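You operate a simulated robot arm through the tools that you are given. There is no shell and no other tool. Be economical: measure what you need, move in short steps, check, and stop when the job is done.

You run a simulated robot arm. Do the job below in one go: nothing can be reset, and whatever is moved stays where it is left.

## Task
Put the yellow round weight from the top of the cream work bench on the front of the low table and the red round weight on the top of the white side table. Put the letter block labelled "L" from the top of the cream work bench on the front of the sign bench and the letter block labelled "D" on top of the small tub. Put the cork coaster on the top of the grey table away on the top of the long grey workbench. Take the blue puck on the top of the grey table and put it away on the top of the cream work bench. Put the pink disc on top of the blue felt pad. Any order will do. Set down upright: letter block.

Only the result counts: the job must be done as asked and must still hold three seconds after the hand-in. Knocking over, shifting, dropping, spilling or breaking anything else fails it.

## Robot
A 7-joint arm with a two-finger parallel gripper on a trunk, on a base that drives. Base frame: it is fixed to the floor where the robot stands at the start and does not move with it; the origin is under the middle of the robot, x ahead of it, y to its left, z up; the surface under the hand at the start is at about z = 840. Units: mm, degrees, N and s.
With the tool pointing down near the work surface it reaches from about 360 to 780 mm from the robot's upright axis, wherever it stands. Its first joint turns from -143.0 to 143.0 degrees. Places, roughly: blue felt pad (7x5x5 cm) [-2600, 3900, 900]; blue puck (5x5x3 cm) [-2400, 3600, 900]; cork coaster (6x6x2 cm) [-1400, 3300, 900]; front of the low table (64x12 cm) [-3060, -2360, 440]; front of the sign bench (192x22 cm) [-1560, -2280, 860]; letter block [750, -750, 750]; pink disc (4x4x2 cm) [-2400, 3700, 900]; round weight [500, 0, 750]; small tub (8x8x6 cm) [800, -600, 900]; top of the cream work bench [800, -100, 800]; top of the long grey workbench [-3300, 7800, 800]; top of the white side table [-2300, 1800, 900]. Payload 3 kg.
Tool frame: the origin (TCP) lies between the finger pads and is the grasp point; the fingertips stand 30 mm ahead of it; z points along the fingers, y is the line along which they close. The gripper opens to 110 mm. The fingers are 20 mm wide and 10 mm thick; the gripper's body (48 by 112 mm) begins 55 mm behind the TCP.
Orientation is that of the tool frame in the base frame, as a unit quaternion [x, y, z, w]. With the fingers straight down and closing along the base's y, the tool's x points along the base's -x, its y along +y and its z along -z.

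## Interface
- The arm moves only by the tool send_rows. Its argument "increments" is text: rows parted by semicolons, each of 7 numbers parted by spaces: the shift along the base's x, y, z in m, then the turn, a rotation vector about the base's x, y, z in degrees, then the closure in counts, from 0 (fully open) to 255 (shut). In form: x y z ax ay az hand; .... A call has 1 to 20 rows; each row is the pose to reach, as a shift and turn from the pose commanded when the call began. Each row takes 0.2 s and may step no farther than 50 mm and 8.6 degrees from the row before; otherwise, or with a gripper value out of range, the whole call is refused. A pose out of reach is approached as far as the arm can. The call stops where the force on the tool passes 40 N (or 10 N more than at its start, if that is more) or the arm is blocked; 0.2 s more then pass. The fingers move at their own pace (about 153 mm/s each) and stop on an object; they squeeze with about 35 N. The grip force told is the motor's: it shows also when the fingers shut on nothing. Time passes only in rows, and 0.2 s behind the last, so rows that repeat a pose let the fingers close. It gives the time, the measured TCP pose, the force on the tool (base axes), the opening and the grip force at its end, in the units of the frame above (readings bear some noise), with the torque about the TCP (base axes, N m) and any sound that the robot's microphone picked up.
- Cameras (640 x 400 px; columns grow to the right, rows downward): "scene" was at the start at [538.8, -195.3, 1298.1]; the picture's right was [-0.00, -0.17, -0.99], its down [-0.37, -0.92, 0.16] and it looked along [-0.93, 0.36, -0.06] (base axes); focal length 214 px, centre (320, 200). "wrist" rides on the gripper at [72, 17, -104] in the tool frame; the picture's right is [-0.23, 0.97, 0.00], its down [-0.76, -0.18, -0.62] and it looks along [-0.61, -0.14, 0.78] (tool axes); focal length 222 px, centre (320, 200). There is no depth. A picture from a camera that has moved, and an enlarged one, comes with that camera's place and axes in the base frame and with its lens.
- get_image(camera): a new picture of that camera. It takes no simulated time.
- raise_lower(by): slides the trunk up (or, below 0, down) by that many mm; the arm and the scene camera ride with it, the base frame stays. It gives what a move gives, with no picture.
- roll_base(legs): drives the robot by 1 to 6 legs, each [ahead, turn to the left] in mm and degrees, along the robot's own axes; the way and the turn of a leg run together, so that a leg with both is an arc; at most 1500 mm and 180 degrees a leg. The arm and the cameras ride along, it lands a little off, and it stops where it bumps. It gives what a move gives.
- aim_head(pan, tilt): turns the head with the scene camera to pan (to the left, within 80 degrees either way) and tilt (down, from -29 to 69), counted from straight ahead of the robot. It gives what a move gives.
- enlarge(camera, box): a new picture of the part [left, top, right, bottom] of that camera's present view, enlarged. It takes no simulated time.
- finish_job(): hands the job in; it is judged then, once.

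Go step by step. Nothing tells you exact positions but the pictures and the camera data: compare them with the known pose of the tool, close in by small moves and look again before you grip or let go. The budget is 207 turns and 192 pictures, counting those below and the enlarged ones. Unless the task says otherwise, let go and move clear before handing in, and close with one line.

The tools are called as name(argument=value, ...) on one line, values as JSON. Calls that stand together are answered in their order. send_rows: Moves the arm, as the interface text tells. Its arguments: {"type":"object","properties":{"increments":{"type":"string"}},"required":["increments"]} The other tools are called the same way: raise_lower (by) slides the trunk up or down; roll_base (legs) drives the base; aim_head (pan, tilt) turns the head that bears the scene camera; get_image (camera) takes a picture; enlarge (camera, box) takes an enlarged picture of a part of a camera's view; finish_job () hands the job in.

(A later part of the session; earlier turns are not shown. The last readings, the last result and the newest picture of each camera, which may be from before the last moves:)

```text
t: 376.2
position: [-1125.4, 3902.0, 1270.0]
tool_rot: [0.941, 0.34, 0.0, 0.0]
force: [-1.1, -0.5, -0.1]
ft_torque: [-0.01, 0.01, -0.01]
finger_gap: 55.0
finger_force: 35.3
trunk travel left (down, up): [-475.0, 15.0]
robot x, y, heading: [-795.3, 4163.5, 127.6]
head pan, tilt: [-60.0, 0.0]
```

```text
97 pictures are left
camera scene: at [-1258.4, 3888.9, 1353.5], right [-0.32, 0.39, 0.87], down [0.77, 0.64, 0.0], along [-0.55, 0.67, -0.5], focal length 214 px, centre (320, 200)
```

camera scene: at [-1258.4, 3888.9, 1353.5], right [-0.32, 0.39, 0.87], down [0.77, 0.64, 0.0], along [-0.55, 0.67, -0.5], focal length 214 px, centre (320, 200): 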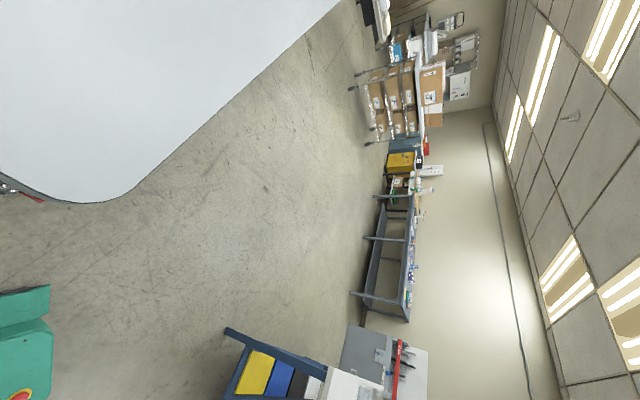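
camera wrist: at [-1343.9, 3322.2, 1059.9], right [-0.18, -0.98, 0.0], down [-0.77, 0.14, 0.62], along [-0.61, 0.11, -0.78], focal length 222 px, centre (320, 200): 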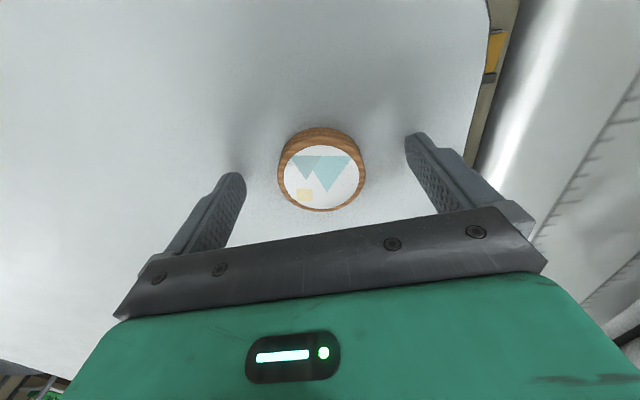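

The way is clear. I drive the diagonal, then turn so that the arm points at the workbench.

roll_base(legs=[[1200, 0], [1200, 0], [1000, 0]])

roll_base(legs=[[0, -26], [0, -26], [0, -26], [0, -26], [0, -24]])

aim_head(pan=0, tilt=-29)

get_image(camera="scene")

```text
t: 392.7
position: [-3183.4, 6613.4, 1270.2]
tool_rot: [0.941, 0.337, -0.001, 0.0]
force: [-0.9, -0.8, -0.7]
ft_torque: [0.0, 0.0, 0.04]
finger_gap: 54.8
finger_force: 35.2
trunk travel left (down, up): [-475.0, 15.0]
robot x, y, heading: [-2849.6, 6872.6, 127.5]
head pan, tilt: [-60.0, 0.0]
```

```text
t: 399.8
position: [-2845.2, 7297.2, 1269.9]
tool_rot: [0.711, -0.703, 0.0, 0.0]
force: [-0.7, -0.2, -0.1]
ft_torque: [-0.01, 0.0, 0.0]
finger_gap: 55.0
finger_force: 34.9
trunk travel left (down, up): [-475.0, 15.0]
robot x, y, heading: [-2850.1, 6868.6, -1.5]
head pan, tilt: [-60.0, 0.0]
```

```text
t: 401.1
position: [-2846.5, 7298.3, 1270.5]
tool_rot: [0.71, -0.704, -0.001, -0.001]
force: [1.0, 0.7, -0.6]
ft_torque: [-0.01, 0.0, -0.01]
finger_gap: 54.8
finger_force: 34.8
trunk travel left (down, up): [-475.0, 15.0]
robot x, y, heading: [-2854.3, 6865.9, -1.7]
head pan, tilt: [0.0, -28.6]
```

```text
96 pictures are left
camera scene: at [-2844.8, 7444.9, 1332.7], right [1.0, 0.01, 0.0], down [0.01, -0.88, -0.48], along [0.0, 0.48, -0.88], focal length 214 px, centre (320, 200)
```

scene: 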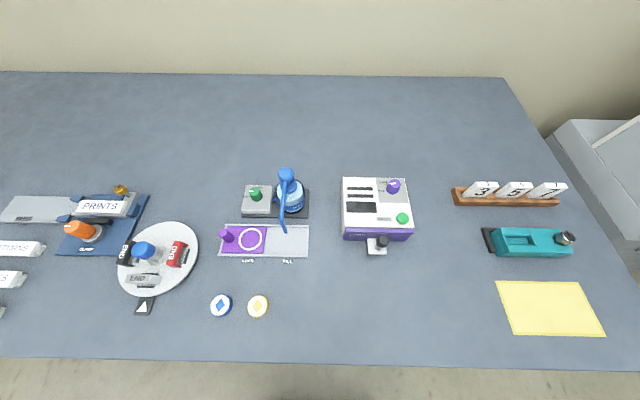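

Free space on the workbench front at about (-2710,7455). I move there and lower.

send_rows(increments="0.0274 0.0314 0 0 0 0 255; 0.0548 0.0628 0 0 0 0 255; 0.0822 0.0942 0 0 0 0 255; 0.1096 0.1256 0 0 0 0 255; 0.137 0.157 0 0 0 0 255; 0.137 0.157 0 0 0 0 255")

raise_lower(by=-300)

get_image(camera="wrist")

get_image(camera="scene")

```text
t: 402.5
position: [-2709.8, 7455.2, 1270.8]
tool_rot: [0.71, -0.704, -0.001, -0.001]
force: [0.1, -0.1, -1.0]
ft_torque: [0.0, 0.0, -0.01]
finger_gap: 54.8
finger_force: 34.9
trunk travel left (down, up): [-475.0, 15.0]
robot x, y, heading: [-2848.6, 6869.7, -1.2]
head pan, tilt: [0.0, -28.6]
```

```text
t: 405.5
position: [-2711.0, 7454.0, 970.5]
tool_rot: [0.71, -0.704, -0.001, -0.001]
force: [-1.3, 0.1, 0.1]
ft_torque: [-0.01, 0.01, 0.01]
finger_gap: 54.7
finger_force: 34.8
trunk travel left (down, up): [-175.0, 315.0]
robot x, y, heading: [-2851.2, 6865.9, -1.9]
head pan, tilt: [0.0, -28.6]
```

```text
95 pictures are left
camera wrist: at [-2726.9, 7381.7, 1074.9], right [-0.98, 0.22, 0.0], down [0.17, 0.76, 0.62], along [0.14, 0.61, -0.78], focal length 222 px, centre (320, 200)
```

wrist: 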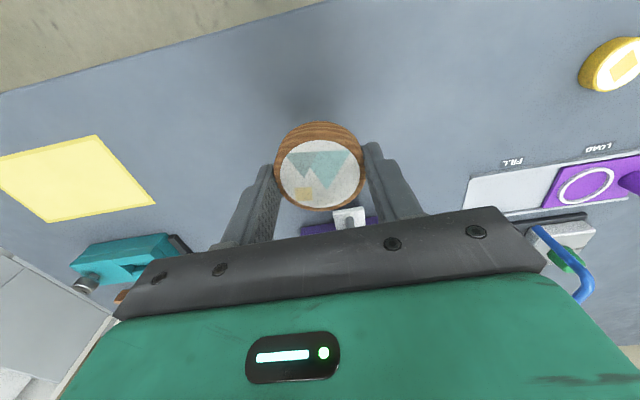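

```text
94 pictures are left
camera scene: at [-2709.9, 7601.9, 1032.8], right [1.0, 0.01, 0.0], down [0.01, -0.88, -0.48], along [0.0, 0.48, -0.88], focal length 214 px, centre (320, 200)
```

scene: 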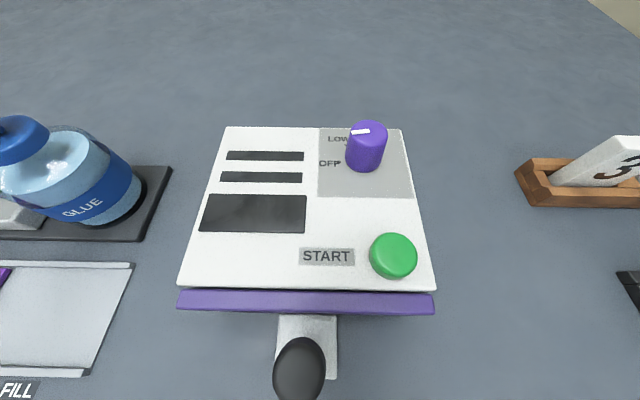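

send_rows(increments="0 -0.008 -0.04 0 0 0 255; 0 -0.008 -0.08 0 0 0 255; 0 -0.008 -0.1 0 0 0 255; 0 -0.008 -0.105 0 0 0 255; 0 -0.008 -0.11 0 0 0 255; 0 -0.008 -0.115 0 0 0 255; 0 -0.008 -0.12 0 0 0 255; 0 -0.008 -0.125 0 0 0 255; 0 -0.008 -0.125 0 0 0 255")

get_image(camera="wrist")

```text
t: 406.6
position: [-2711.1, 7447.5, 870.6]
tool_rot: [0.711, -0.703, -0.004, -0.005]
force: [-0.2, -2.8, 14.2]
ft_torque: [-0.28, 0.01, -0.02]
finger_gap: 54.8
finger_force: 35.1
trunk travel left (down, up): [-175.0, 315.0]
robot x, y, heading: [-2850.0, 6874.0, -1.3]
head pan, tilt: [0.0, -28.6]
stopped in row 5: the force on the tool passed its limit at 48 N (the readings are from after the stop); the commanded pose is now the measured one
```

```text
93 pictures are left
camera wrist: at [-2727.2, 7374.8, 973.5], right [-0.98, 0.22, 0.0], down [0.17, 0.76, 0.63], along [0.14, 0.62, -0.77], focal length 222 px, centre (320, 200)
```

wrist: 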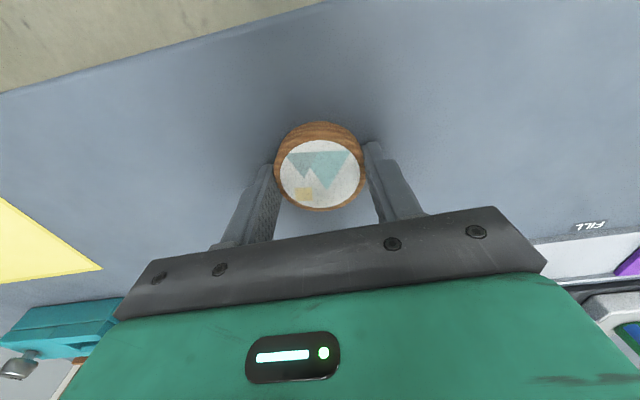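

On the workbench top. I release and rise.

send_rows(increments="0 0 0.001 0 0 0 90; 0 0 0.001 0 0 0 70; 0 0 0.001 0 0 0 70; 0 0 0.04 0 0 0 70; 0 0 0.085 0 0 0 70; 0 0 0.13 0 0 0 70; 0 -0.03 0.165 0 0 0 70; 0 -0.07 0.18 0 0 0 70; 0 -0.1 0.2 0 0 0 70; 0 -0.1 0.2 0 0 0 70")

aim_head(pan=0, tilt=-5)

get_image(camera="scene")

```text
t: 408.8
position: [-2711.6, 7348.4, 1067.7]
tool_rot: [0.711, -0.703, -0.003, -0.004]
force: [0.6, -1.3, 0.0]
ft_torque: [-0.03, 0.0, 0.0]
finger_gap: 79.6
finger_force: 0.0
trunk travel left (down, up): [-175.0, 315.0]
robot x, y, heading: [-2855.2, 6867.2, -1.4]
head pan, tilt: [0.0, -28.6]
```

```text
t: 409.7
position: [-2711.5, 7348.9, 1067.7]
tool_rot: [0.711, -0.703, -0.003, -0.004]
force: [0.0, 0.5, 0.4]
ft_torque: [0.01, -0.01, -0.01]
finger_gap: 79.6
finger_force: 0.0
trunk travel left (down, up): [-175.0, 315.0]
robot x, y, heading: [-2851.4, 6869.9, -1.3]
head pan, tilt: [0.0, -5.0]
```

```text
92 pictures are left
camera scene: at [-2710.6, 7462.8, 1109.9], right [1.0, 0.01, 0.0], down [0.01, -1.0, -0.1], along [0.0, 0.1, -1.0], focal length 214 px, centre (320, 200)
```

scene: 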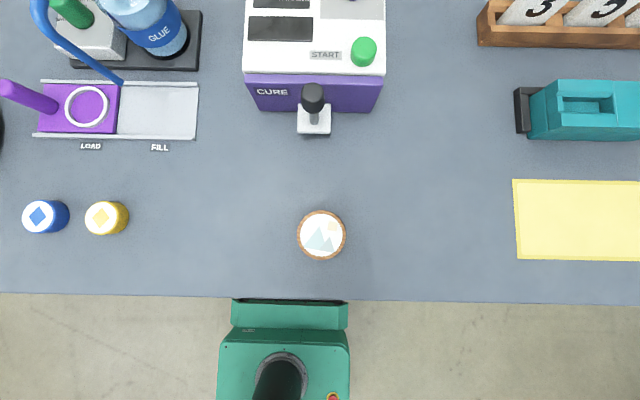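

Coaster is placed. Next the pink disc: I drive back south to the grey table's north side.

send_rows(increments="-0.04 -0.015 0.03 0 0 0 0; -0.08 -0.03 0.05 0 0 0 0; -0.12 -0.045 0.05 0 0 0 0; -0.14 -0.05 0.05 0 0 0 0; -0.14 -0.05 0.05 0 0 0 0")

raise_lower(by=200)

roll_base(legs=[[400, 1.4], [0, -30], [0, -30], [0, -30], [1050, 0], [1050, 0]])

roll_base(legs=[[0, -30], [0, -30], [0, -30]])

aim_head(pan=0, tilt=-29)

get_image(camera="scene")

```text
refused: row 1 steps farther than a row can; nothing moved
```

```text
t: 411.9
position: [-2711.6, 7348.6, 1267.8]
tool_rot: [0.711, -0.703, -0.003, -0.004]
force: [-0.3, 0.7, 1.0]
ft_torque: [-0.03, -0.01, -0.01]
finger_gap: 79.9
finger_force: 0.0
trunk travel left (down, up): [-375.0, 115.0]
robot x, y, heading: [-2851.3, 6869.8, -1.2]
head pan, tilt: [0.0, -5.0]
```

```text
t: 428.8
position: [-1937.2, 4640.1, 1267.9]
tool_rot: [-0.02, 1.0, -0.001, 0.004]
force: [0.1, 0.6, -0.3]
ft_torque: [0.0, -0.04, -0.02]
finger_gap: 80.2
finger_force: 0.0
trunk travel left (down, up): [-375.0, 115.0]
robot x, y, heading: [-2425.4, 4764.3, -89.4]
head pan, tilt: [0.0, -5.0]
```

```text
t: 433.8
position: [-2547.8, 4281.9, 1268.4]
tool_rot: [0.693, 0.721, -0.003, 0.003]
force: [0.0, -0.1, 0.3]
ft_torque: [0.02, 0.02, 0.0]
finger_gap: 79.7
finger_force: 0.1
trunk travel left (down, up): [-375.0, 115.0]
robot x, y, heading: [-2423.8, 4744.0, -179.6]
head pan, tilt: [0.0, -5.0]
```

```text
t: 434.6
position: [-2548.4, 4283.0, 1269.6]
tool_rot: [0.693, 0.721, -0.003, 0.002]
force: [0.1, 1.3, 0.3]
ft_torque: [-0.03, 0.01, -0.03]
finger_gap: 79.9
finger_force: 0.2
trunk travel left (down, up): [-375.0, 115.0]
robot x, y, heading: [-2422.4, 4745.6, -179.4]
head pan, tilt: [0.0, -28.6]
```

```text
91 pictures are left
camera scene: at [-2539.7, 4130.2, 1331.6], right [-1.0, -0.04, 0.0], down [-0.03, 0.87, -0.49], along [0.02, -0.49, -0.87], focal length 214 px, centre (320, 200)
```

scene: 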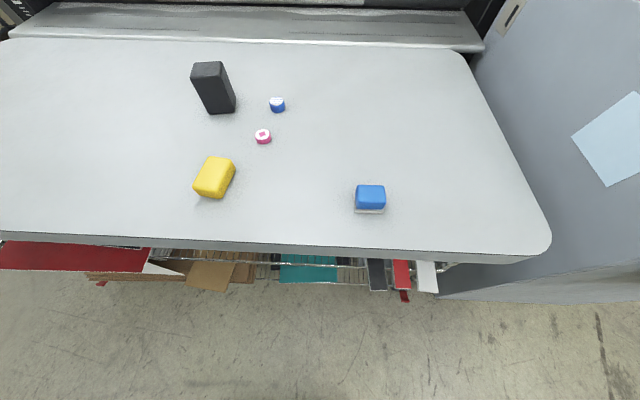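

I see all: pink (-2378,3725), puck (-2402,3615), pad (-2631,3913). I bring the base closer by an S-move to y≈4340.

roll_base(legs=[[-400, 0], [0, 22], [0, 23], [575, 0], [0, -22], [0, -23]])

get_image(camera="scene")

```text
t: 444.8
position: [-2576.5, 3876.2, 1267.5]
tool_rot: [0.699, 0.715, -0.003, 0.003]
force: [-1.1, -0.1, -0.6]
ft_torque: [-0.01, -0.01, -0.04]
finger_gap: 79.8
finger_force: 0.0
trunk travel left (down, up): [-375.0, 115.0]
robot x, y, heading: [-2442.9, 4324.3, 179.6]
head pan, tilt: [0.0, -28.6]
```

```text
90 pictures are left
camera scene: at [-2569.8, 3724.8, 1331.7], right [-1.0, -0.02, 0.0], down [-0.02, 0.87, -0.49], along [0.01, -0.49, -0.87], focal length 214 px, centre (320, 200)
```

scene: 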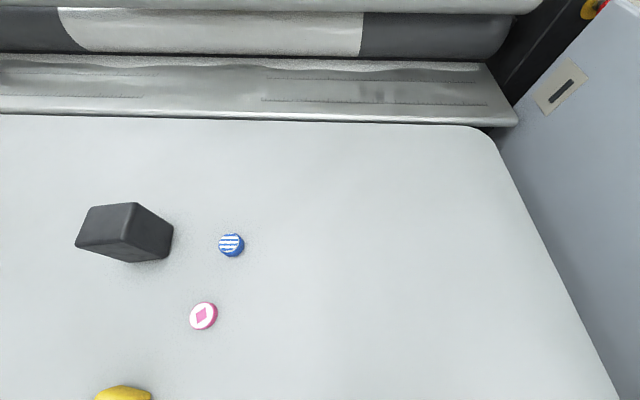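

send_rows(increments="0.033 -0.026 0 0 0 0 90; 0.065 -0.051 0 0 0 0 90; 0.098 -0.077 0 0 0 0 90; 0.13 -0.103 0 0 0 0 90; 0.163 -0.128 0 0 0 0 90; 0.195 -0.154 0 0 0 0 90; 0.195 -0.154 0 0 0 0 90")

raise_lower(by=-190)

aim_head(pan=0, tilt=0)

get_image(camera="scene")

get_image(camera="wrist")

```text
t: 446.4
position: [-2378.4, 3723.9, 1267.8]
tool_rot: [0.699, 0.715, -0.003, 0.003]
force: [0.1, 0.4, 0.0]
ft_torque: [0.03, 0.0, -0.01]
finger_gap: 71.3
finger_force: 0.0
trunk travel left (down, up): [-375.0, 115.0]
robot x, y, heading: [-2443.8, 4325.0, 179.8]
head pan, tilt: [0.0, -28.6]
```

```text
t: 448.5
position: [-2379.1, 3723.1, 1078.6]
tool_rot: [0.698, 0.716, -0.004, 0.002]
force: [-0.3, 0.0, 0.1]
ft_torque: [0.01, -0.01, -0.04]
finger_gap: 71.2
finger_force: 0.0
trunk travel left (down, up): [-185.0, 305.0]
robot x, y, heading: [-2442.7, 4326.5, 179.7]
head pan, tilt: [0.0, -28.6]
```

```text
t: 449.4
position: [-2379.7, 3724.1, 1079.6]
tool_rot: [0.699, 0.715, -0.004, 0.003]
force: [0.5, 0.7, 0.6]
ft_torque: [-0.05, 0.01, -0.02]
finger_gap: 71.3
finger_force: 0.1
trunk travel left (down, up): [-185.0, 305.0]
robot x, y, heading: [-2438.5, 4327.0, 179.9]
head pan, tilt: [0.0, 0.0]
```

```text
89 pictures are left
camera scene: at [-2374.4, 3611.2, 1118.0], right [-1.0, -0.02, 0.0], down [-0.02, 1.0, -0.01], along [0.0, -0.01, -1.0], focal length 214 px, centre (320, 200)
```

scene: 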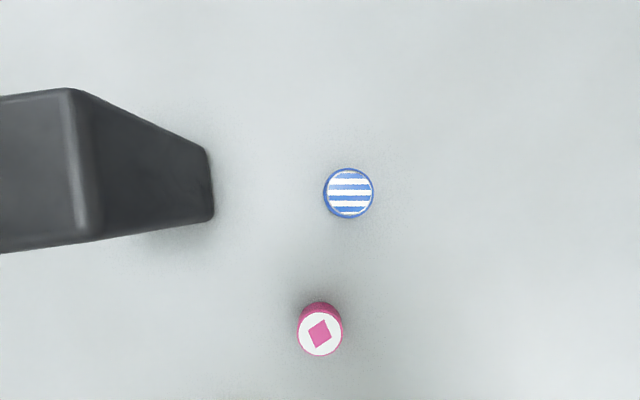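

```text
88 pictures are left
camera wrist: at [-2363.7, 3797.2, 1181.7], right [0.98, -0.21, 0.0], down [-0.16, -0.76, 0.63], along [-0.13, -0.62, -0.78], focal length 222 px, centre (320, 200)
```

wrist: 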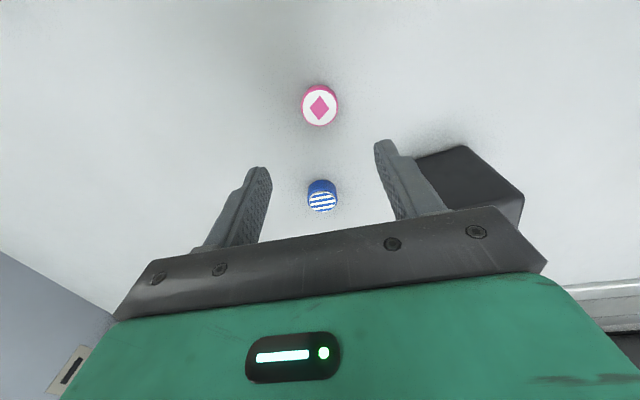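

Pink at (-2377.5,3725). I descend until the tips straddle it.

send_rows(increments="0.002 0.001 -0.04 0 0 0 90; 0.002 0.001 -0.08 0 0 0 90; 0.002 0.001 -0.11 0 0 0 90; 0.002 0.001 -0.125 0 0 0 90; 0.002 0.001 -0.125 0 0 0 90")

aim_head(pan=0, tilt=45)

get_image(camera="scene")

get_image(camera="wrist")

```text
t: 450.6
position: [-2376.9, 3725.7, 952.7]
tool_rot: [0.699, 0.715, -0.005, 0.003]
force: [0.1, -0.4, 0.3]
ft_torque: [0.01, 0.01, 0.03]
finger_gap: 71.5
finger_force: 0.0
trunk travel left (down, up): [-185.0, 305.0]
robot x, y, heading: [-2443.5, 4326.2, 180.0]
head pan, tilt: [0.0, 0.0]
```

```text
t: 451.8
position: [-2376.9, 3726.0, 951.1]
tool_rot: [0.699, 0.715, -0.004, 0.003]
force: [0.0, 0.6, -0.6]
ft_torque: [0.01, -0.05, 0.02]
finger_gap: 71.1
finger_force: 0.1
trunk travel left (down, up): [-185.0, 305.0]
robot x, y, heading: [-2443.8, 4325.5, 179.6]
head pan, tilt: [0.0, 45.0]
```

```text
87 pictures are left
camera scene: at [-2373.1, 3683.9, 1000.1], right [-1.0, -0.02, 0.0], down [-0.02, 0.71, 0.7], along [-0.02, 0.7, -0.71], focal length 214 px, centre (320, 200)
```

scene: 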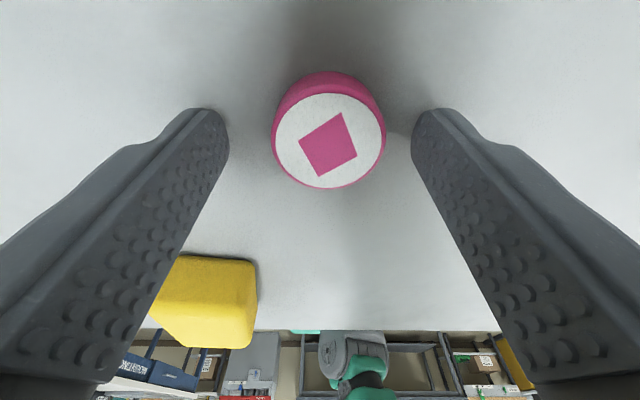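

```text
86 pictures are left
camera wrist: at [-2360.9, 3798.8, 1055.8], right [0.98, -0.2, 0.0], down [-0.16, -0.76, 0.63], along [-0.13, -0.62, -0.78], focal length 222 px, centre (320, 200)
```

wrist: 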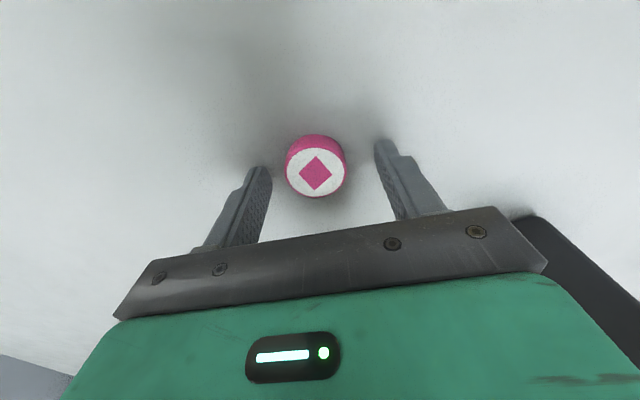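

send_rows(increments="0 0 0 0 0 0 255; 0 0 0 0 0 0 255; 0 0 0 0 0 0 255; 0 0 0 0 0 0 255; 0 0 0.03 0 0 0 255; 0 0 0.07 0 0 0 255; 0 0 0.11 0 0 0 255; 0 0 0.11 0 0 0 255")

get_image(camera="scene")

```text
t: 453.6
position: [-2377.4, 3724.2, 1060.9]
tool_rot: [0.699, 0.715, -0.004, 0.003]
force: [0.1, 1.3, -0.5]
ft_torque: [0.0, -0.03, -0.01]
finger_gap: 36.2
finger_force: 34.8
trunk travel left (down, up): [-185.0, 305.0]
robot x, y, heading: [-2444.4, 4328.1, 179.8]
head pan, tilt: [0.0, 45.0]
```

```text
85 pictures are left
camera scene: at [-2373.8, 3683.2, 1108.6], right [-1.0, -0.02, 0.0], down [-0.01, 0.71, 0.7], along [-0.02, 0.7, -0.71], focal length 214 px, centre (320, 200)
```

scene: 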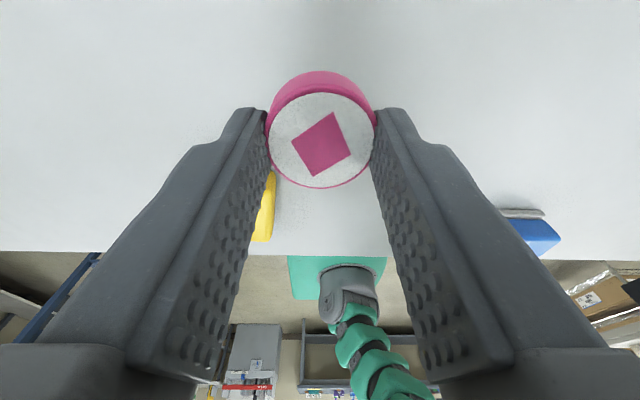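

Pink held. I move over the blue pad and look.

send_rows(increments="-0.036 0.027 0.005 0 0 0 255; -0.073 0.054 0.01 0 0 0 255; -0.109 0.081 0.015 0 0 0 255; -0.145 0.108 0.015 0 0 0 255; -0.181 0.135 0.015 0 0 0 255; -0.218 0.162 0.015 0 0 0 255; -0.254 0.189 0.015 0 0 0 255; -0.254 0.189 0.015 0 0 0 255")

get_image(camera="scene")

get_image(camera="wrist")

```text
t: 455.4
position: [-2630.7, 3914.8, 1076.7]
tool_rot: [0.699, 0.715, -0.003, 0.003]
force: [-0.8, -1.0, -0.8]
ft_torque: [0.02, 0.01, 0.04]
finger_gap: 36.0
finger_force: 35.3
trunk travel left (down, up): [-185.0, 305.0]
robot x, y, heading: [-2443.6, 4325.4, 179.7]
head pan, tilt: [0.0, 45.0]
```

```text
84 pictures are left
camera scene: at [-2627.4, 3874.6, 1124.3], right [-1.0, -0.02, 0.0], down [-0.02, 0.71, 0.7], along [-0.02, 0.7, -0.71], focal length 214 px, centre (320, 200)
```

scene: 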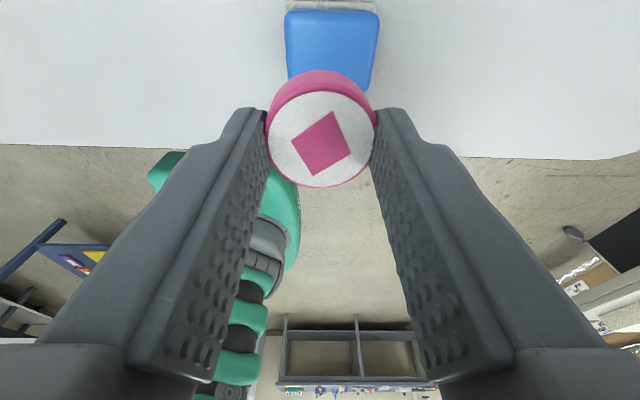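

```text
83 pictures are left
camera wrist: at [-2615.2, 3989.5, 1179.9], right [0.98, -0.2, 0.0], down [-0.16, -0.76, 0.63], along [-0.13, -0.62, -0.78], focal length 222 px, centre (320, 200)
```

wrist: 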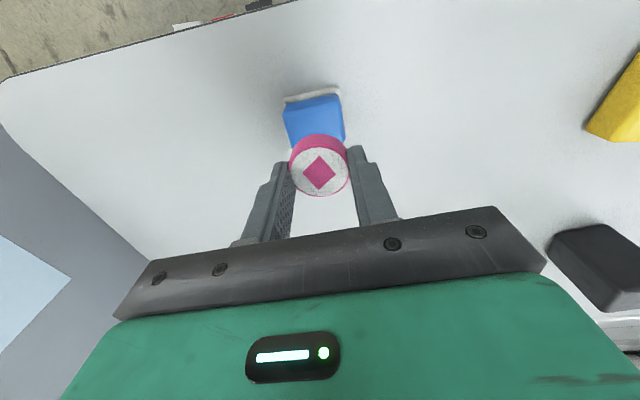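

enlarge(camera="scene", box=[240, 0, 420, 112])

enlarge(camera="wrist", box=[240, 70, 400, 170])

```text
3.56 times, centred on (330, 56) of scene
camera zoom: at [-2627.4, 3874.6, 1124.3], right [-1.0, -0.02, 0.0], down [-0.02, 0.71, 0.7], along [-0.02, 0.7, -0.71], focal length 763 px, centre (284, 712)
```

zoom: 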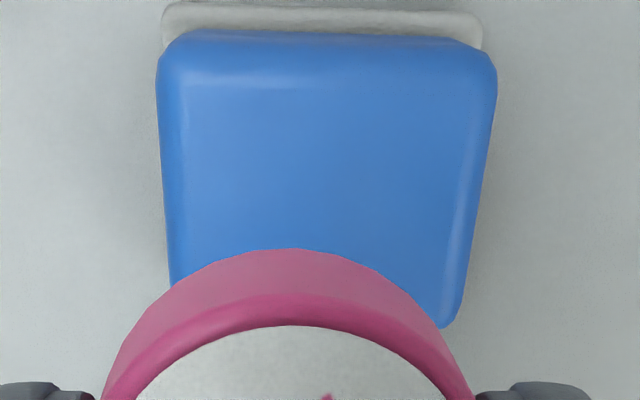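

```text
4.00 times, centred on (320, 120) of wrist
camera zoom: at [-2615.2, 3989.5, 1179.9], right [0.98, -0.2, 0.0], down [-0.16, -0.76, 0.63], along [-0.13, -0.62, -0.78], focal length 888 px, centre (320, 520)
```

zoom: 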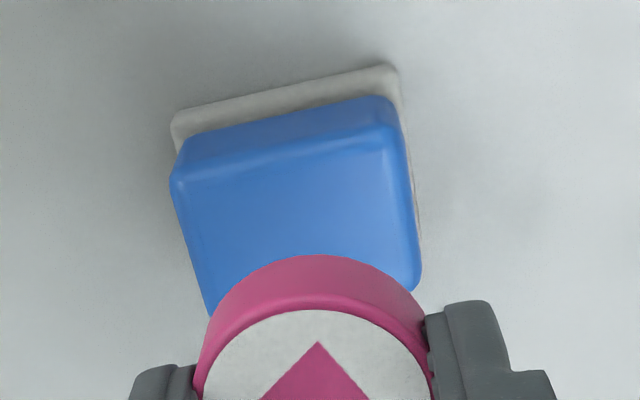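

Pad top centre is at about (-2636,3906), z≈962, 58x38 mm. I align, descend close and check.

send_rows(increments="-0.0055 -0.0075 -0.02 0 0 0 255; -0.0055 -0.0075 -0.05 0 0 0 255; -0.0055 -0.0075 -0.068 0 0 0 255; -0.0055 -0.0075 -0.068 0 0 0 255")

enlarge(camera="scene", box=[220, 20, 420, 145])

enlarge(camera="wrist", box=[240, 100, 400, 200])

```text
t: 456.4
position: [-2636.9, 3905.1, 1010.1]
tool_rot: [0.698, 0.716, -0.003, 0.002]
force: [-0.1, -0.3, 0.2]
ft_torque: [0.03, 0.0, 0.0]
finger_gap: 35.7
finger_force: 34.9
trunk travel left (down, up): [-185.0, 305.0]
robot x, y, heading: [-2443.2, 4326.5, 179.8]
head pan, tilt: [0.0, 45.0]
```

```text
3.20 times, centred on (320, 82) of scene
camera zoom: at [-2633.6, 3864.5, 1058.3], right [-1.0, -0.02, 0.0], down [-0.02, 0.71, 0.7], along [-0.02, 0.7, -0.71], focal length 686 px, centre (320, 576)
```

zoom: 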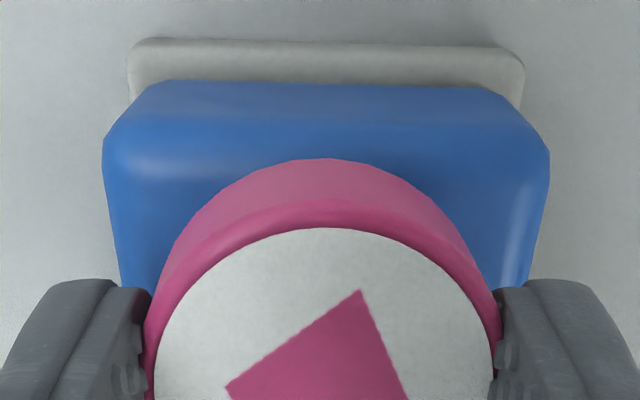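

```text
4.00 times, centred on (320, 150) of wrist
camera zoom: at [-2621.4, 3979.4, 1114.1], right [0.98, -0.2, 0.0], down [-0.16, -0.76, 0.63], along [-0.13, -0.62, -0.78], focal length 888 px, centre (320, 400)
```

zoom: 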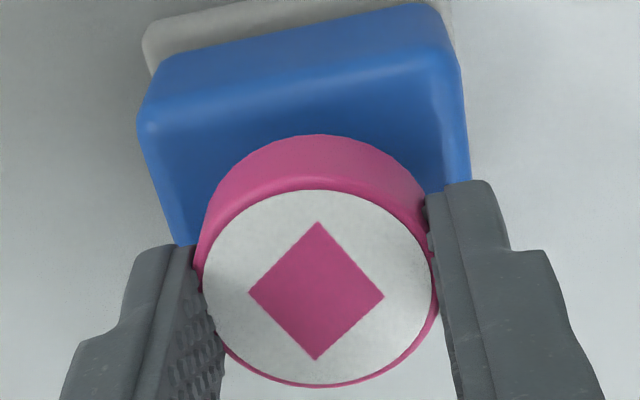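

send_rows(increments="0 0 -0.005 0 0 0 255; 0 0 -0.009 0 0 0 255; 0 0 -0.012 0 0 0 255; 0 0 -0.014 0 0 0 255; 0 0 -0.016 0 0 0 255; 0 0 -0.016 0 0 0 255")

enlarge(camera="scene", box=[220, 20, 420, 145])

enlarge(camera="wrist", box=[240, 100, 400, 200])

```text
t: 457.8
position: [-2634.9, 3905.5, 997.1]
tool_rot: [0.699, 0.715, -0.006, 0.003]
force: [-1.7, -3.3, 37.0]
ft_torque: [-0.05, -0.01, -0.01]
finger_gap: 37.5
finger_force: 35.0
trunk travel left (down, up): [-185.0, 305.0]
robot x, y, heading: [-2441.2, 4324.3, 179.8]
head pan, tilt: [0.0, 45.0]
```

```text
3.20 times, centred on (320, 82) of scene
camera zoom: at [-2632.7, 3864.2, 1043.7], right [-1.0, -0.02, 0.0], down [-0.01, 0.72, 0.7], along [-0.02, 0.7, -0.72], focal length 686 px, centre (320, 576)
```

zoom: 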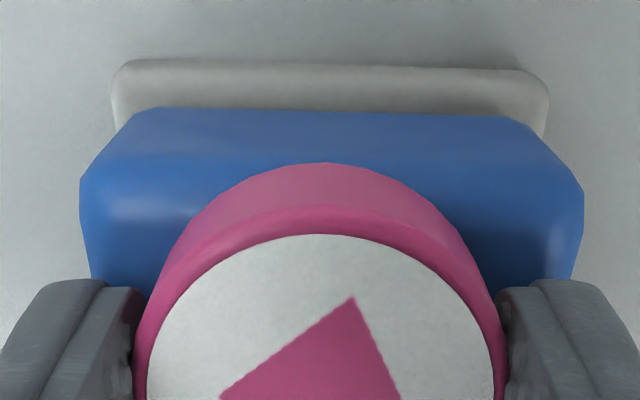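

```text
4.00 times, centred on (320, 150) of wrist
camera zoom: at [-2620.5, 3979.3, 1099.0], right [0.98, -0.2, 0.0], down [-0.16, -0.76, 0.63], along [-0.13, -0.62, -0.77], focal length 888 px, centre (320, 400)
```

zoom: 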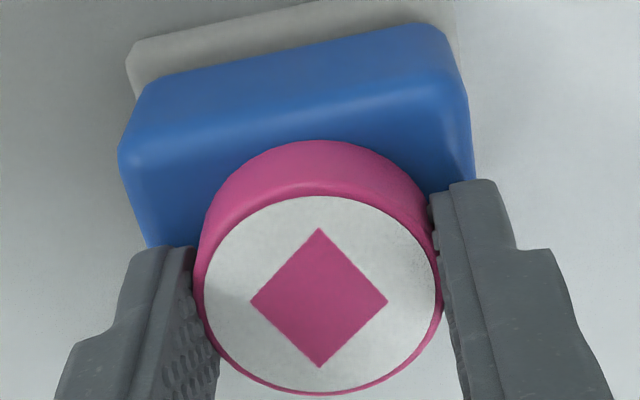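

Disc sits about 3-4 mm too far south on the pad; I lift slightly, shift, and set down again gently.

send_rows(increments="0 0 0.008 0 0 0 255; 0 0.0035 0.008 0 0 0 255; 0 0.0035 0.004 0 0 0 255; 0 0.0035 0.002 0 0 0 255; 0 0.0035 0.002 0 0 0 255")

enlarge(camera="scene", box=[220, 20, 420, 145])

enlarge(camera="wrist", box=[240, 100, 400, 200])

```text
t: 459.0
position: [-2635.2, 3909.2, 996.5]
tool_rot: [0.699, 0.715, -0.003, 0.003]
force: [-0.6, -0.3, 0.2]
ft_torque: [-0.01, 0.0, -0.01]
finger_gap: 37.5
finger_force: 35.0
trunk travel left (down, up): [-185.0, 305.0]
robot x, y, heading: [-2441.4, 4326.4, 179.4]
head pan, tilt: [0.0, 45.0]
```

```text
3.20 times, centred on (320, 82) of scene
camera zoom: at [-2633.5, 3868.4, 1044.2], right [-1.0, -0.02, 0.0], down [-0.02, 0.71, 0.7], along [-0.02, 0.7, -0.71], focal length 686 px, centre (320, 576)
```

zoom: 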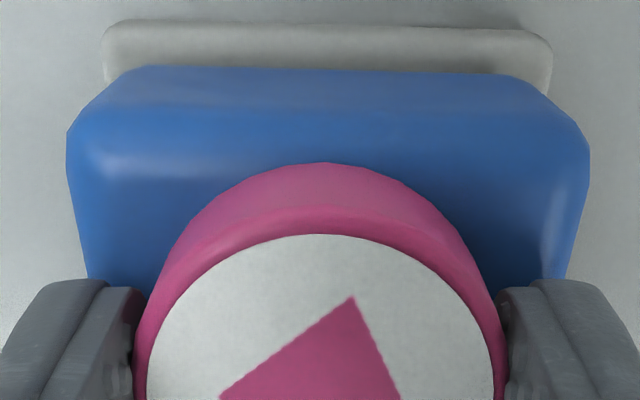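

```text
4.00 times, centred on (320, 150) of wrist
camera zoom: at [-2621.3, 3983.2, 1099.9], right [0.98, -0.21, 0.0], down [-0.16, -0.76, 0.63], along [-0.13, -0.62, -0.78], focal length 888 px, centre (320, 400)
```

zoom: 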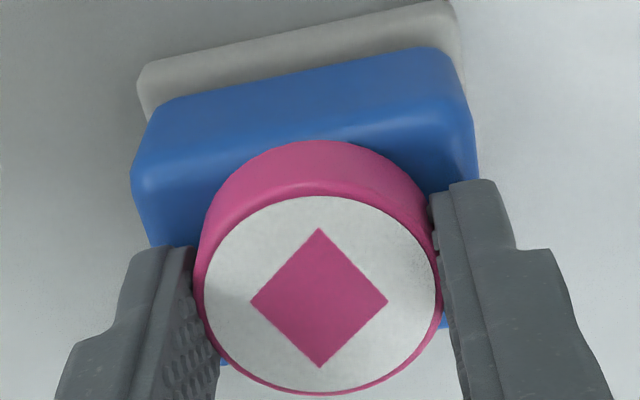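

send_rows(increments="0 -0.0015 -0.001 0 0 0 255; 0 -0.0015 -0.002 0 0 0 255; 0 -0.0015 -0.003 0 0 0 255; 0 -0.0015 -0.003 0 0 0 255")

```text
t: 460.0
position: [-2637.4, 3907.3, 995.9]
tool_rot: [0.699, 0.715, -0.007, 0.004]
force: [0.6, 2.1, 14.9]
ft_torque: [0.09, -0.05, 0.03]
finger_gap: 37.6
finger_force: 34.7
trunk travel left (down, up): [-185.0, 305.0]
robot x, y, heading: [-2445.3, 4326.1, 179.7]
head pan, tilt: [0.0, 45.0]
stopped in row 4: the force on the tool passed its limit at 42 N (the readings are from after the stop); the commanded pose is now the measured one
```

send_rows(increments="0 0 0.001 0 0 0 255; 0 0 0.001 0 0 0 150; 0 0 0.001 0 0 0 140; 0 0 0.001 0 0 0 140; 0 0 0.03 0 0 0 140; 0 0 0.07 0 0 0 140; 0 0 0.11 0 0 0 140; 0 0 0.11 0 0 0 140")

enlarge(camera="scene", box=[240, 0, 400, 100])

enlarge(camera="wrist", box=[240, 50, 400, 150])

```text
t: 461.8
position: [-2635.6, 3908.0, 1104.7]
tool_rot: [0.699, 0.715, -0.006, 0.003]
force: [0.1, 0.2, 0.1]
ft_torque: [0.0, 0.02, 0.02]
finger_gap: 49.8
finger_force: 0.1
trunk travel left (down, up): [-185.0, 305.0]
robot x, y, heading: [-2443.7, 4324.0, 179.6]
head pan, tilt: [0.0, 45.0]
```

```text
4.00 times, centred on (320, 50) of scene
camera zoom: at [-2632.4, 3865.6, 1152.9], right [-1.0, -0.02, 0.0], down [-0.01, 0.72, 0.7], along [-0.02, 0.7, -0.72], focal length 858 px, centre (320, 800)
```

zoom: 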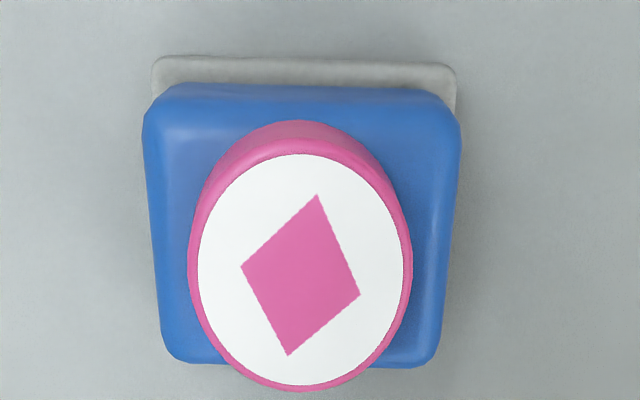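

```text
4.00 times, centred on (320, 100) of wrist
camera zoom: at [-2620.2, 3980.7, 1208.1], right [0.98, -0.2, 0.0], down [-0.16, -0.76, 0.63], along [-0.13, -0.62, -0.77], focal length 888 px, centre (320, 600)
```

zoom: 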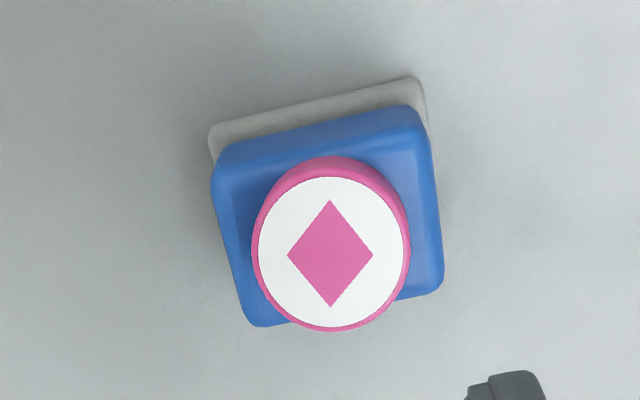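

Pink disc rests centred on the pad. Next the blue puck: I raise the trunk for reach and move above it.

raise_lower(by=130)

send_rows(increments="0.028 -0.036 0 0 0 0 80; 0.056 -0.072 0 0 0 0 80; 0.084 -0.108 0 0 0 0 80; 0.112 -0.144 -0.01 0 0 0 80; 0.14 -0.18 -0.03 0 0 0 80; 0.168 -0.216 -0.05 0 0 0 80; 0.196 -0.252 -0.08 0 0 0 80; 0.22 -0.284 -0.11 0 0 0 80; 0.238 -0.306 -0.14 0 0 0 80; 0.238 -0.306 -0.14 0 0 0 80")

get_image(camera="scene")

get_image(camera="wrist")

```text
t: 463.4
position: [-2635.5, 3907.0, 1234.2]
tool_rot: [0.698, 0.716, -0.006, 0.003]
force: [0.4, -0.3, -0.2]
ft_torque: [0.0, -0.01, -0.03]
finger_gap: 49.8
finger_force: 0.2
trunk travel left (down, up): [-315.0, 175.0]
robot x, y, heading: [-2441.2, 4323.7, 179.8]
head pan, tilt: [0.0, 45.0]
```

```text
refused: row 7 steps farther than a row can; nothing moved
```

```text
72 pictures are left
camera scene: at [-2632.4, 3865.6, 1282.5], right [-1.0, -0.02, 0.0], down [-0.01, 0.72, 0.7], along [-0.02, 0.7, -0.72], focal length 214 px, centre (320, 200)
```

scene: 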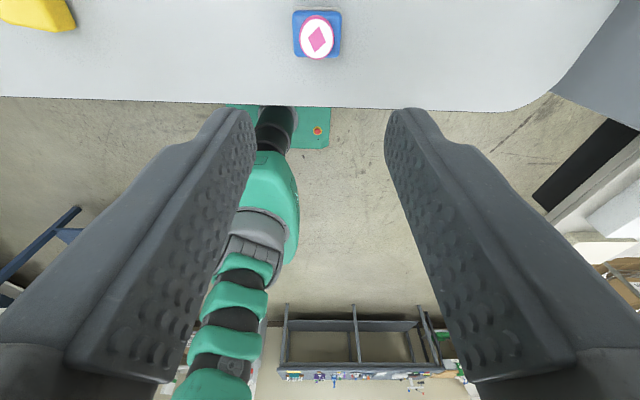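

```text
71 pictures are left
camera wrist: at [-2620.1, 3980.7, 1337.7], right [0.98, -0.2, 0.0], down [-0.16, -0.76, 0.63], along [-0.13, -0.62, -0.77], focal length 222 px, centre (320, 200)
```

wrist: 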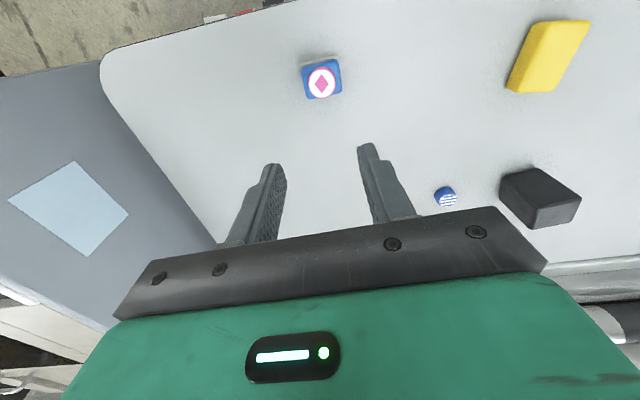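

send_rows(increments="0.028 -0.036 0 0 0 0 80; 0.056 -0.072 0 0 0 0 80; 0.084 -0.108 0 0 0 0 80; 0.11 -0.142 -0.01 0 0 0 80; 0.134 -0.172 -0.03 0 0 0 80; 0.158 -0.202 -0.05 0 0 0 80; 0.18 -0.23 -0.07 0 0 0 80; 0.202 -0.258 -0.09 0 0 0 80; 0.222 -0.284 -0.115 0 0 0 80; 0.238 -0.306 -0.14 0 0 0 80; 0.238 -0.306 -0.14 0 0 0 80")

aim_head(pan=0, tilt=40)

get_image(camera="scene")

get_image(camera="wrist")

```text
t: 465.8
position: [-2398.5, 3610.1, 1093.2]
tool_rot: [0.699, 0.716, -0.004, 0.003]
force: [0.0, 0.1, -0.6]
ft_torque: [0.01, -0.01, 0.01]
finger_gap: 75.6
finger_force: 0.1
out of reach, approached as far as the arm can: row 10, 11
trunk travel left (down, up): [-315.0, 175.0]
robot x, y, heading: [-2443.3, 4327.8, 179.7]
head pan, tilt: [0.0, 45.0]
```

```text
t: 466.4
position: [-2399.1, 3610.2, 1095.3]
tool_rot: [0.699, 0.715, -0.005, 0.003]
force: [0.1, -0.2, 0.1]
ft_torque: [-0.02, 0.0, 0.01]
finger_gap: 75.5
finger_force: 0.1
trunk travel left (down, up): [-315.0, 175.0]
robot x, y, heading: [-2444.1, 4327.0, 179.5]
head pan, tilt: [0.0, 40.0]
```

```text
70 pictures are left
camera scene: at [-2395.9, 3561.3, 1138.2], right [-1.0, -0.02, 0.0], down [-0.02, 0.77, 0.63], along [-0.02, 0.63, -0.77], focal length 214 px, centre (320, 200)
```

scene: 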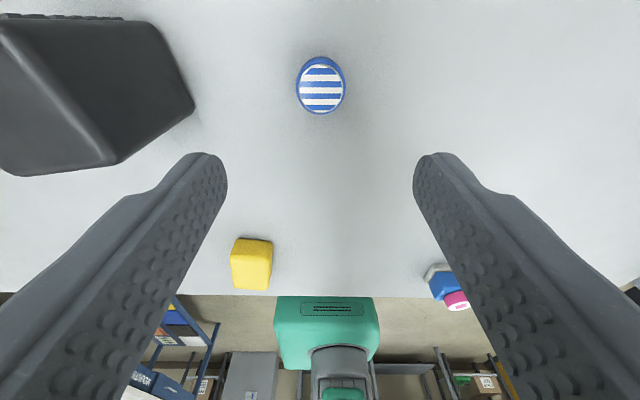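

```text
69 pictures are left
camera wrist: at [-2383.8, 3683.6, 1197.0], right [0.98, -0.2, 0.0], down [-0.16, -0.76, 0.63], along [-0.13, -0.62, -0.77], focal length 222 px, centre (320, 200)
```

wrist: 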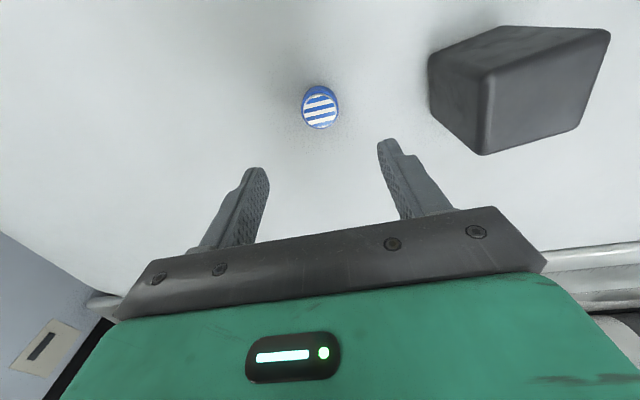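

Puck at (-2400,3603). I descend over it.

send_rows(increments="-0.001 0 -0.04 0 0 0 80; -0.001 -0.004 -0.08 0 0 0 80; -0.001 -0.007 -0.115 0 0 0 80; -0.001 -0.007 -0.138 0 0 0 80; -0.001 -0.007 -0.14 0 0 0 80; -0.001 -0.007 -0.14 0 0 0 80")

get_image(camera="scene")

get_image(camera="wrist")

```text
t: 467.8
position: [-2402.4, 3603.3, 951.9]
tool_rot: [0.699, 0.715, -0.005, 0.003]
force: [0.0, -1.8, 0.8]
ft_torque: [0.0, 0.01, 0.04]
finger_gap: 75.5
finger_force: 0.1
trunk travel left (down, up): [-315.0, 175.0]
robot x, y, heading: [-2444.0, 4322.6, 179.6]
head pan, tilt: [0.0, 40.0]
```

```text
68 pictures are left
camera scene: at [-2398.7, 3554.4, 997.9], right [-1.0, -0.02, 0.0], down [-0.02, 0.77, 0.63], along [-0.02, 0.63, -0.77], focal length 214 px, centre (320, 200)
```

scene: 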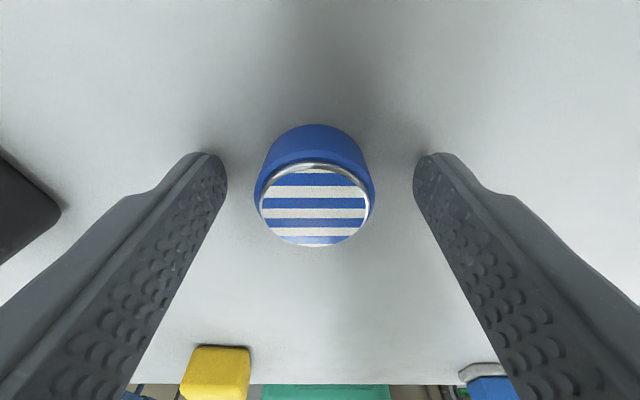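

```text
67 pictures are left
camera wrist: at [-2386.6, 3676.7, 1056.8], right [0.98, -0.2, 0.0], down [-0.16, -0.76, 0.63], along [-0.13, -0.62, -0.77], focal length 222 px, centre (320, 200)
```

wrist: 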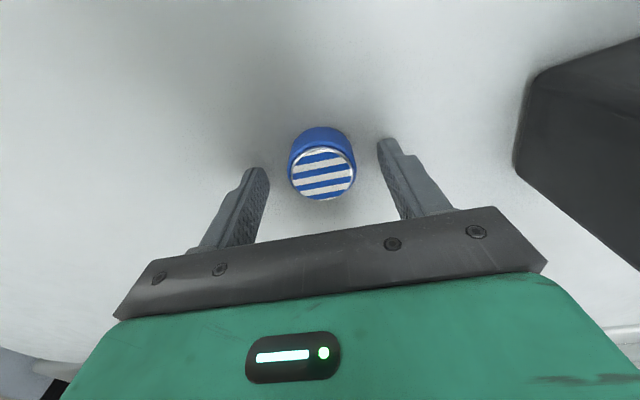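

send_rows(increments="0 0 0 0 0 0 255; 0 0 0 0 0 0 255; 0 0 0 0 0 0 255; 0 0 0 0 0 0 255; 0 0 0.03 0 0 0 255; 0 0.01 0.07 0 0 0 255; 0 0.04 0.11 0 0 0 255; 0 0.07 0.14 0 0 0 255; 0 0.07 0.14 0 0 0 255")

get_image(camera="scene")

```text
t: 469.8
position: [-2402.9, 3672.2, 1094.5]
tool_rot: [0.699, 0.716, -0.005, 0.002]
force: [0.5, -0.1, -0.5]
ft_torque: [0.04, 0.02, -0.01]
finger_gap: 40.2
finger_force: 34.7
trunk travel left (down, up): [-315.0, 175.0]
robot x, y, heading: [-2442.8, 4328.0, 179.9]
head pan, tilt: [0.0, 40.0]
```

```text
66 pictures are left
camera scene: at [-2399.8, 3623.3, 1138.7], right [-1.0, -0.02, 0.0], down [-0.02, 0.77, 0.63], along [-0.02, 0.63, -0.77], focal length 214 px, centre (320, 200)
```

scene: 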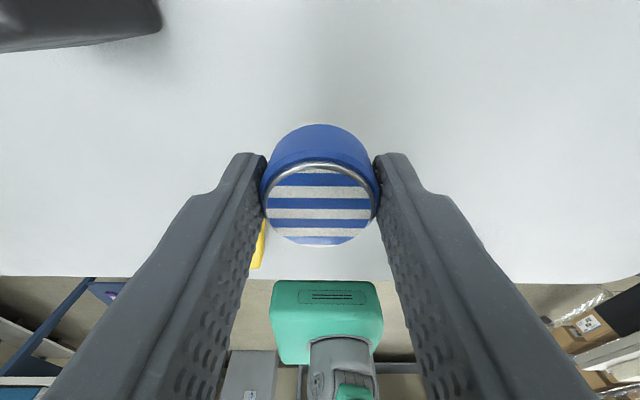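

Puck held. I retract, raise, and drive back to the cream bench by the east lane.

send_rows(increments="-0.008 0.045 0.01 0 0 0 255; -0.016 0.09 0.02 0 0 0 255; -0.024 0.135 0.03 0 0 0 255; -0.032 0.18 0.04 0 0 0 255; -0.04 0.225 0.05 0 0 0 255; -0.04 0.225 0.05 0 0 0 255")

raise_lower(by=120)

roll_base(legs=[[0, 2], [-1000, 0], [-950, 0]])

roll_base(legs=[[0, 30], [0, 30], [0, 28]])

```text
t: 471.2
position: [-2442.4, 3898.1, 1141.4]
tool_rot: [0.698, 0.716, -0.006, 0.003]
force: [0.2, -0.4, -0.1]
ft_torque: [0.0, 0.02, -0.01]
finger_gap: 40.0
finger_force: 35.0
trunk travel left (down, up): [-315.0, 175.0]
robot x, y, heading: [-2438.7, 4326.1, 179.6]
head pan, tilt: [0.0, 40.0]
```

```text
t: 472.7
position: [-2443.4, 3897.9, 1263.6]
tool_rot: [0.699, 0.715, -0.006, 0.003]
force: [-0.2, -0.2, -0.1]
ft_torque: [0.03, -0.05, 0.0]
finger_gap: 39.8
finger_force: 35.2
trunk travel left (down, up): [-435.0, 55.0]
robot x, y, heading: [-2442.8, 4323.1, 179.6]
head pan, tilt: [0.0, 40.0]
```

```text
t: 482.7
position: [-506.6, 3955.3, 1262.8]
tool_rot: [0.688, 0.726, -0.006, 0.003]
force: [0.2, 0.6, 0.4]
ft_torque: [-0.02, 0.0, -0.02]
finger_gap: 39.9
finger_force: 34.6
trunk travel left (down, up): [-435.0, 55.0]
robot x, y, heading: [-520.7, 4382.7, -178.6]
head pan, tilt: [0.0, 40.0]
```

```text
t: 487.6
position: [-91.0, 4387.3, 1262.2]
tool_rot: [-0.015, 1.0, -0.002, 0.006]
force: [1.1, -0.1, -0.6]
ft_torque: [-0.01, 0.01, 0.02]
finger_gap: 40.1
finger_force: 35.2
trunk travel left (down, up): [-435.0, 55.0]
robot x, y, heading: [-513.2, 4383.0, -90.0]
head pan, tilt: [0.0, 40.0]
```

roll_base(legs=[[1400, 0], [1400, 0], [1240, 0]])

roll_base(legs=[[0, 30], [0, 30], [0, 30], [460, 0]])

roll_base(legs=[[0, -30], [0, -30], [0, -30]])

aim_head(pan=0, tilt=0)

get_image(camera="scene")

```text
t: 507.0
position: [-142.7, 358.1, 1264.9]
tool_rot: [-0.015, 1.0, -0.002, 0.005]
force: [-0.6, 0.2, 0.1]
ft_torque: [-0.03, -0.02, 0.02]
finger_gap: 39.9
finger_force: 35.3
trunk travel left (down, up): [-435.0, 55.0]
robot x, y, heading: [-563.8, 354.8, -90.0]
head pan, tilt: [0.0, 40.0]
```

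```text
t: 514.3
position: [-116.7, 780.9, 1263.0]
tool_rot: [0.72, -0.694, -0.003, -0.006]
force: [0.7, 0.6, -0.9]
ft_torque: [0.03, -0.03, 0.0]
finger_gap: 39.9
finger_force: 35.6
trunk travel left (down, up): [-435.0, 55.0]
robot x, y, heading: [-107.7, 353.4, 0.5]
head pan, tilt: [0.0, 40.0]
```

```text
t: 519.2
position: [314.3, 367.0, 1264.3]
tool_rot: [-0.024, 1.0, -0.002, 0.006]
force: [-0.7, -0.4, -0.2]
ft_torque: [0.01, -0.04, 0.03]
finger_gap: 40.1
finger_force: 35.0
trunk travel left (down, up): [-435.0, 55.0]
robot x, y, heading: [-117.7, 354.4, -88.9]
head pan, tilt: [0.0, 40.0]
```

```text
t: 520.2
position: [314.8, 367.2, 1265.6]
tool_rot: [-0.024, 1.0, -0.002, 0.006]
force: [-1.3, 0.7, 0.2]
ft_torque: [-0.03, -0.03, -0.04]
finger_gap: 40.2
finger_force: 34.5
trunk travel left (down, up): [-435.0, 55.0]
robot x, y, heading: [-113.9, 355.4, -89.0]
head pan, tilt: [0.0, 0.0]
```

```text
65 pictures are left
camera scene: at [426.0, 369.1, 1305.0], right [0.05, -1.0, 0.0], down [-1.0, -0.05, -0.01], along [0.01, 0.0, -1.0], focal length 214 px, centre (320, 200)
```

scene: 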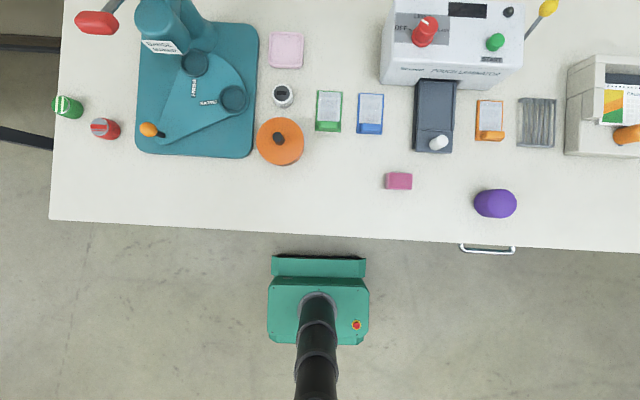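

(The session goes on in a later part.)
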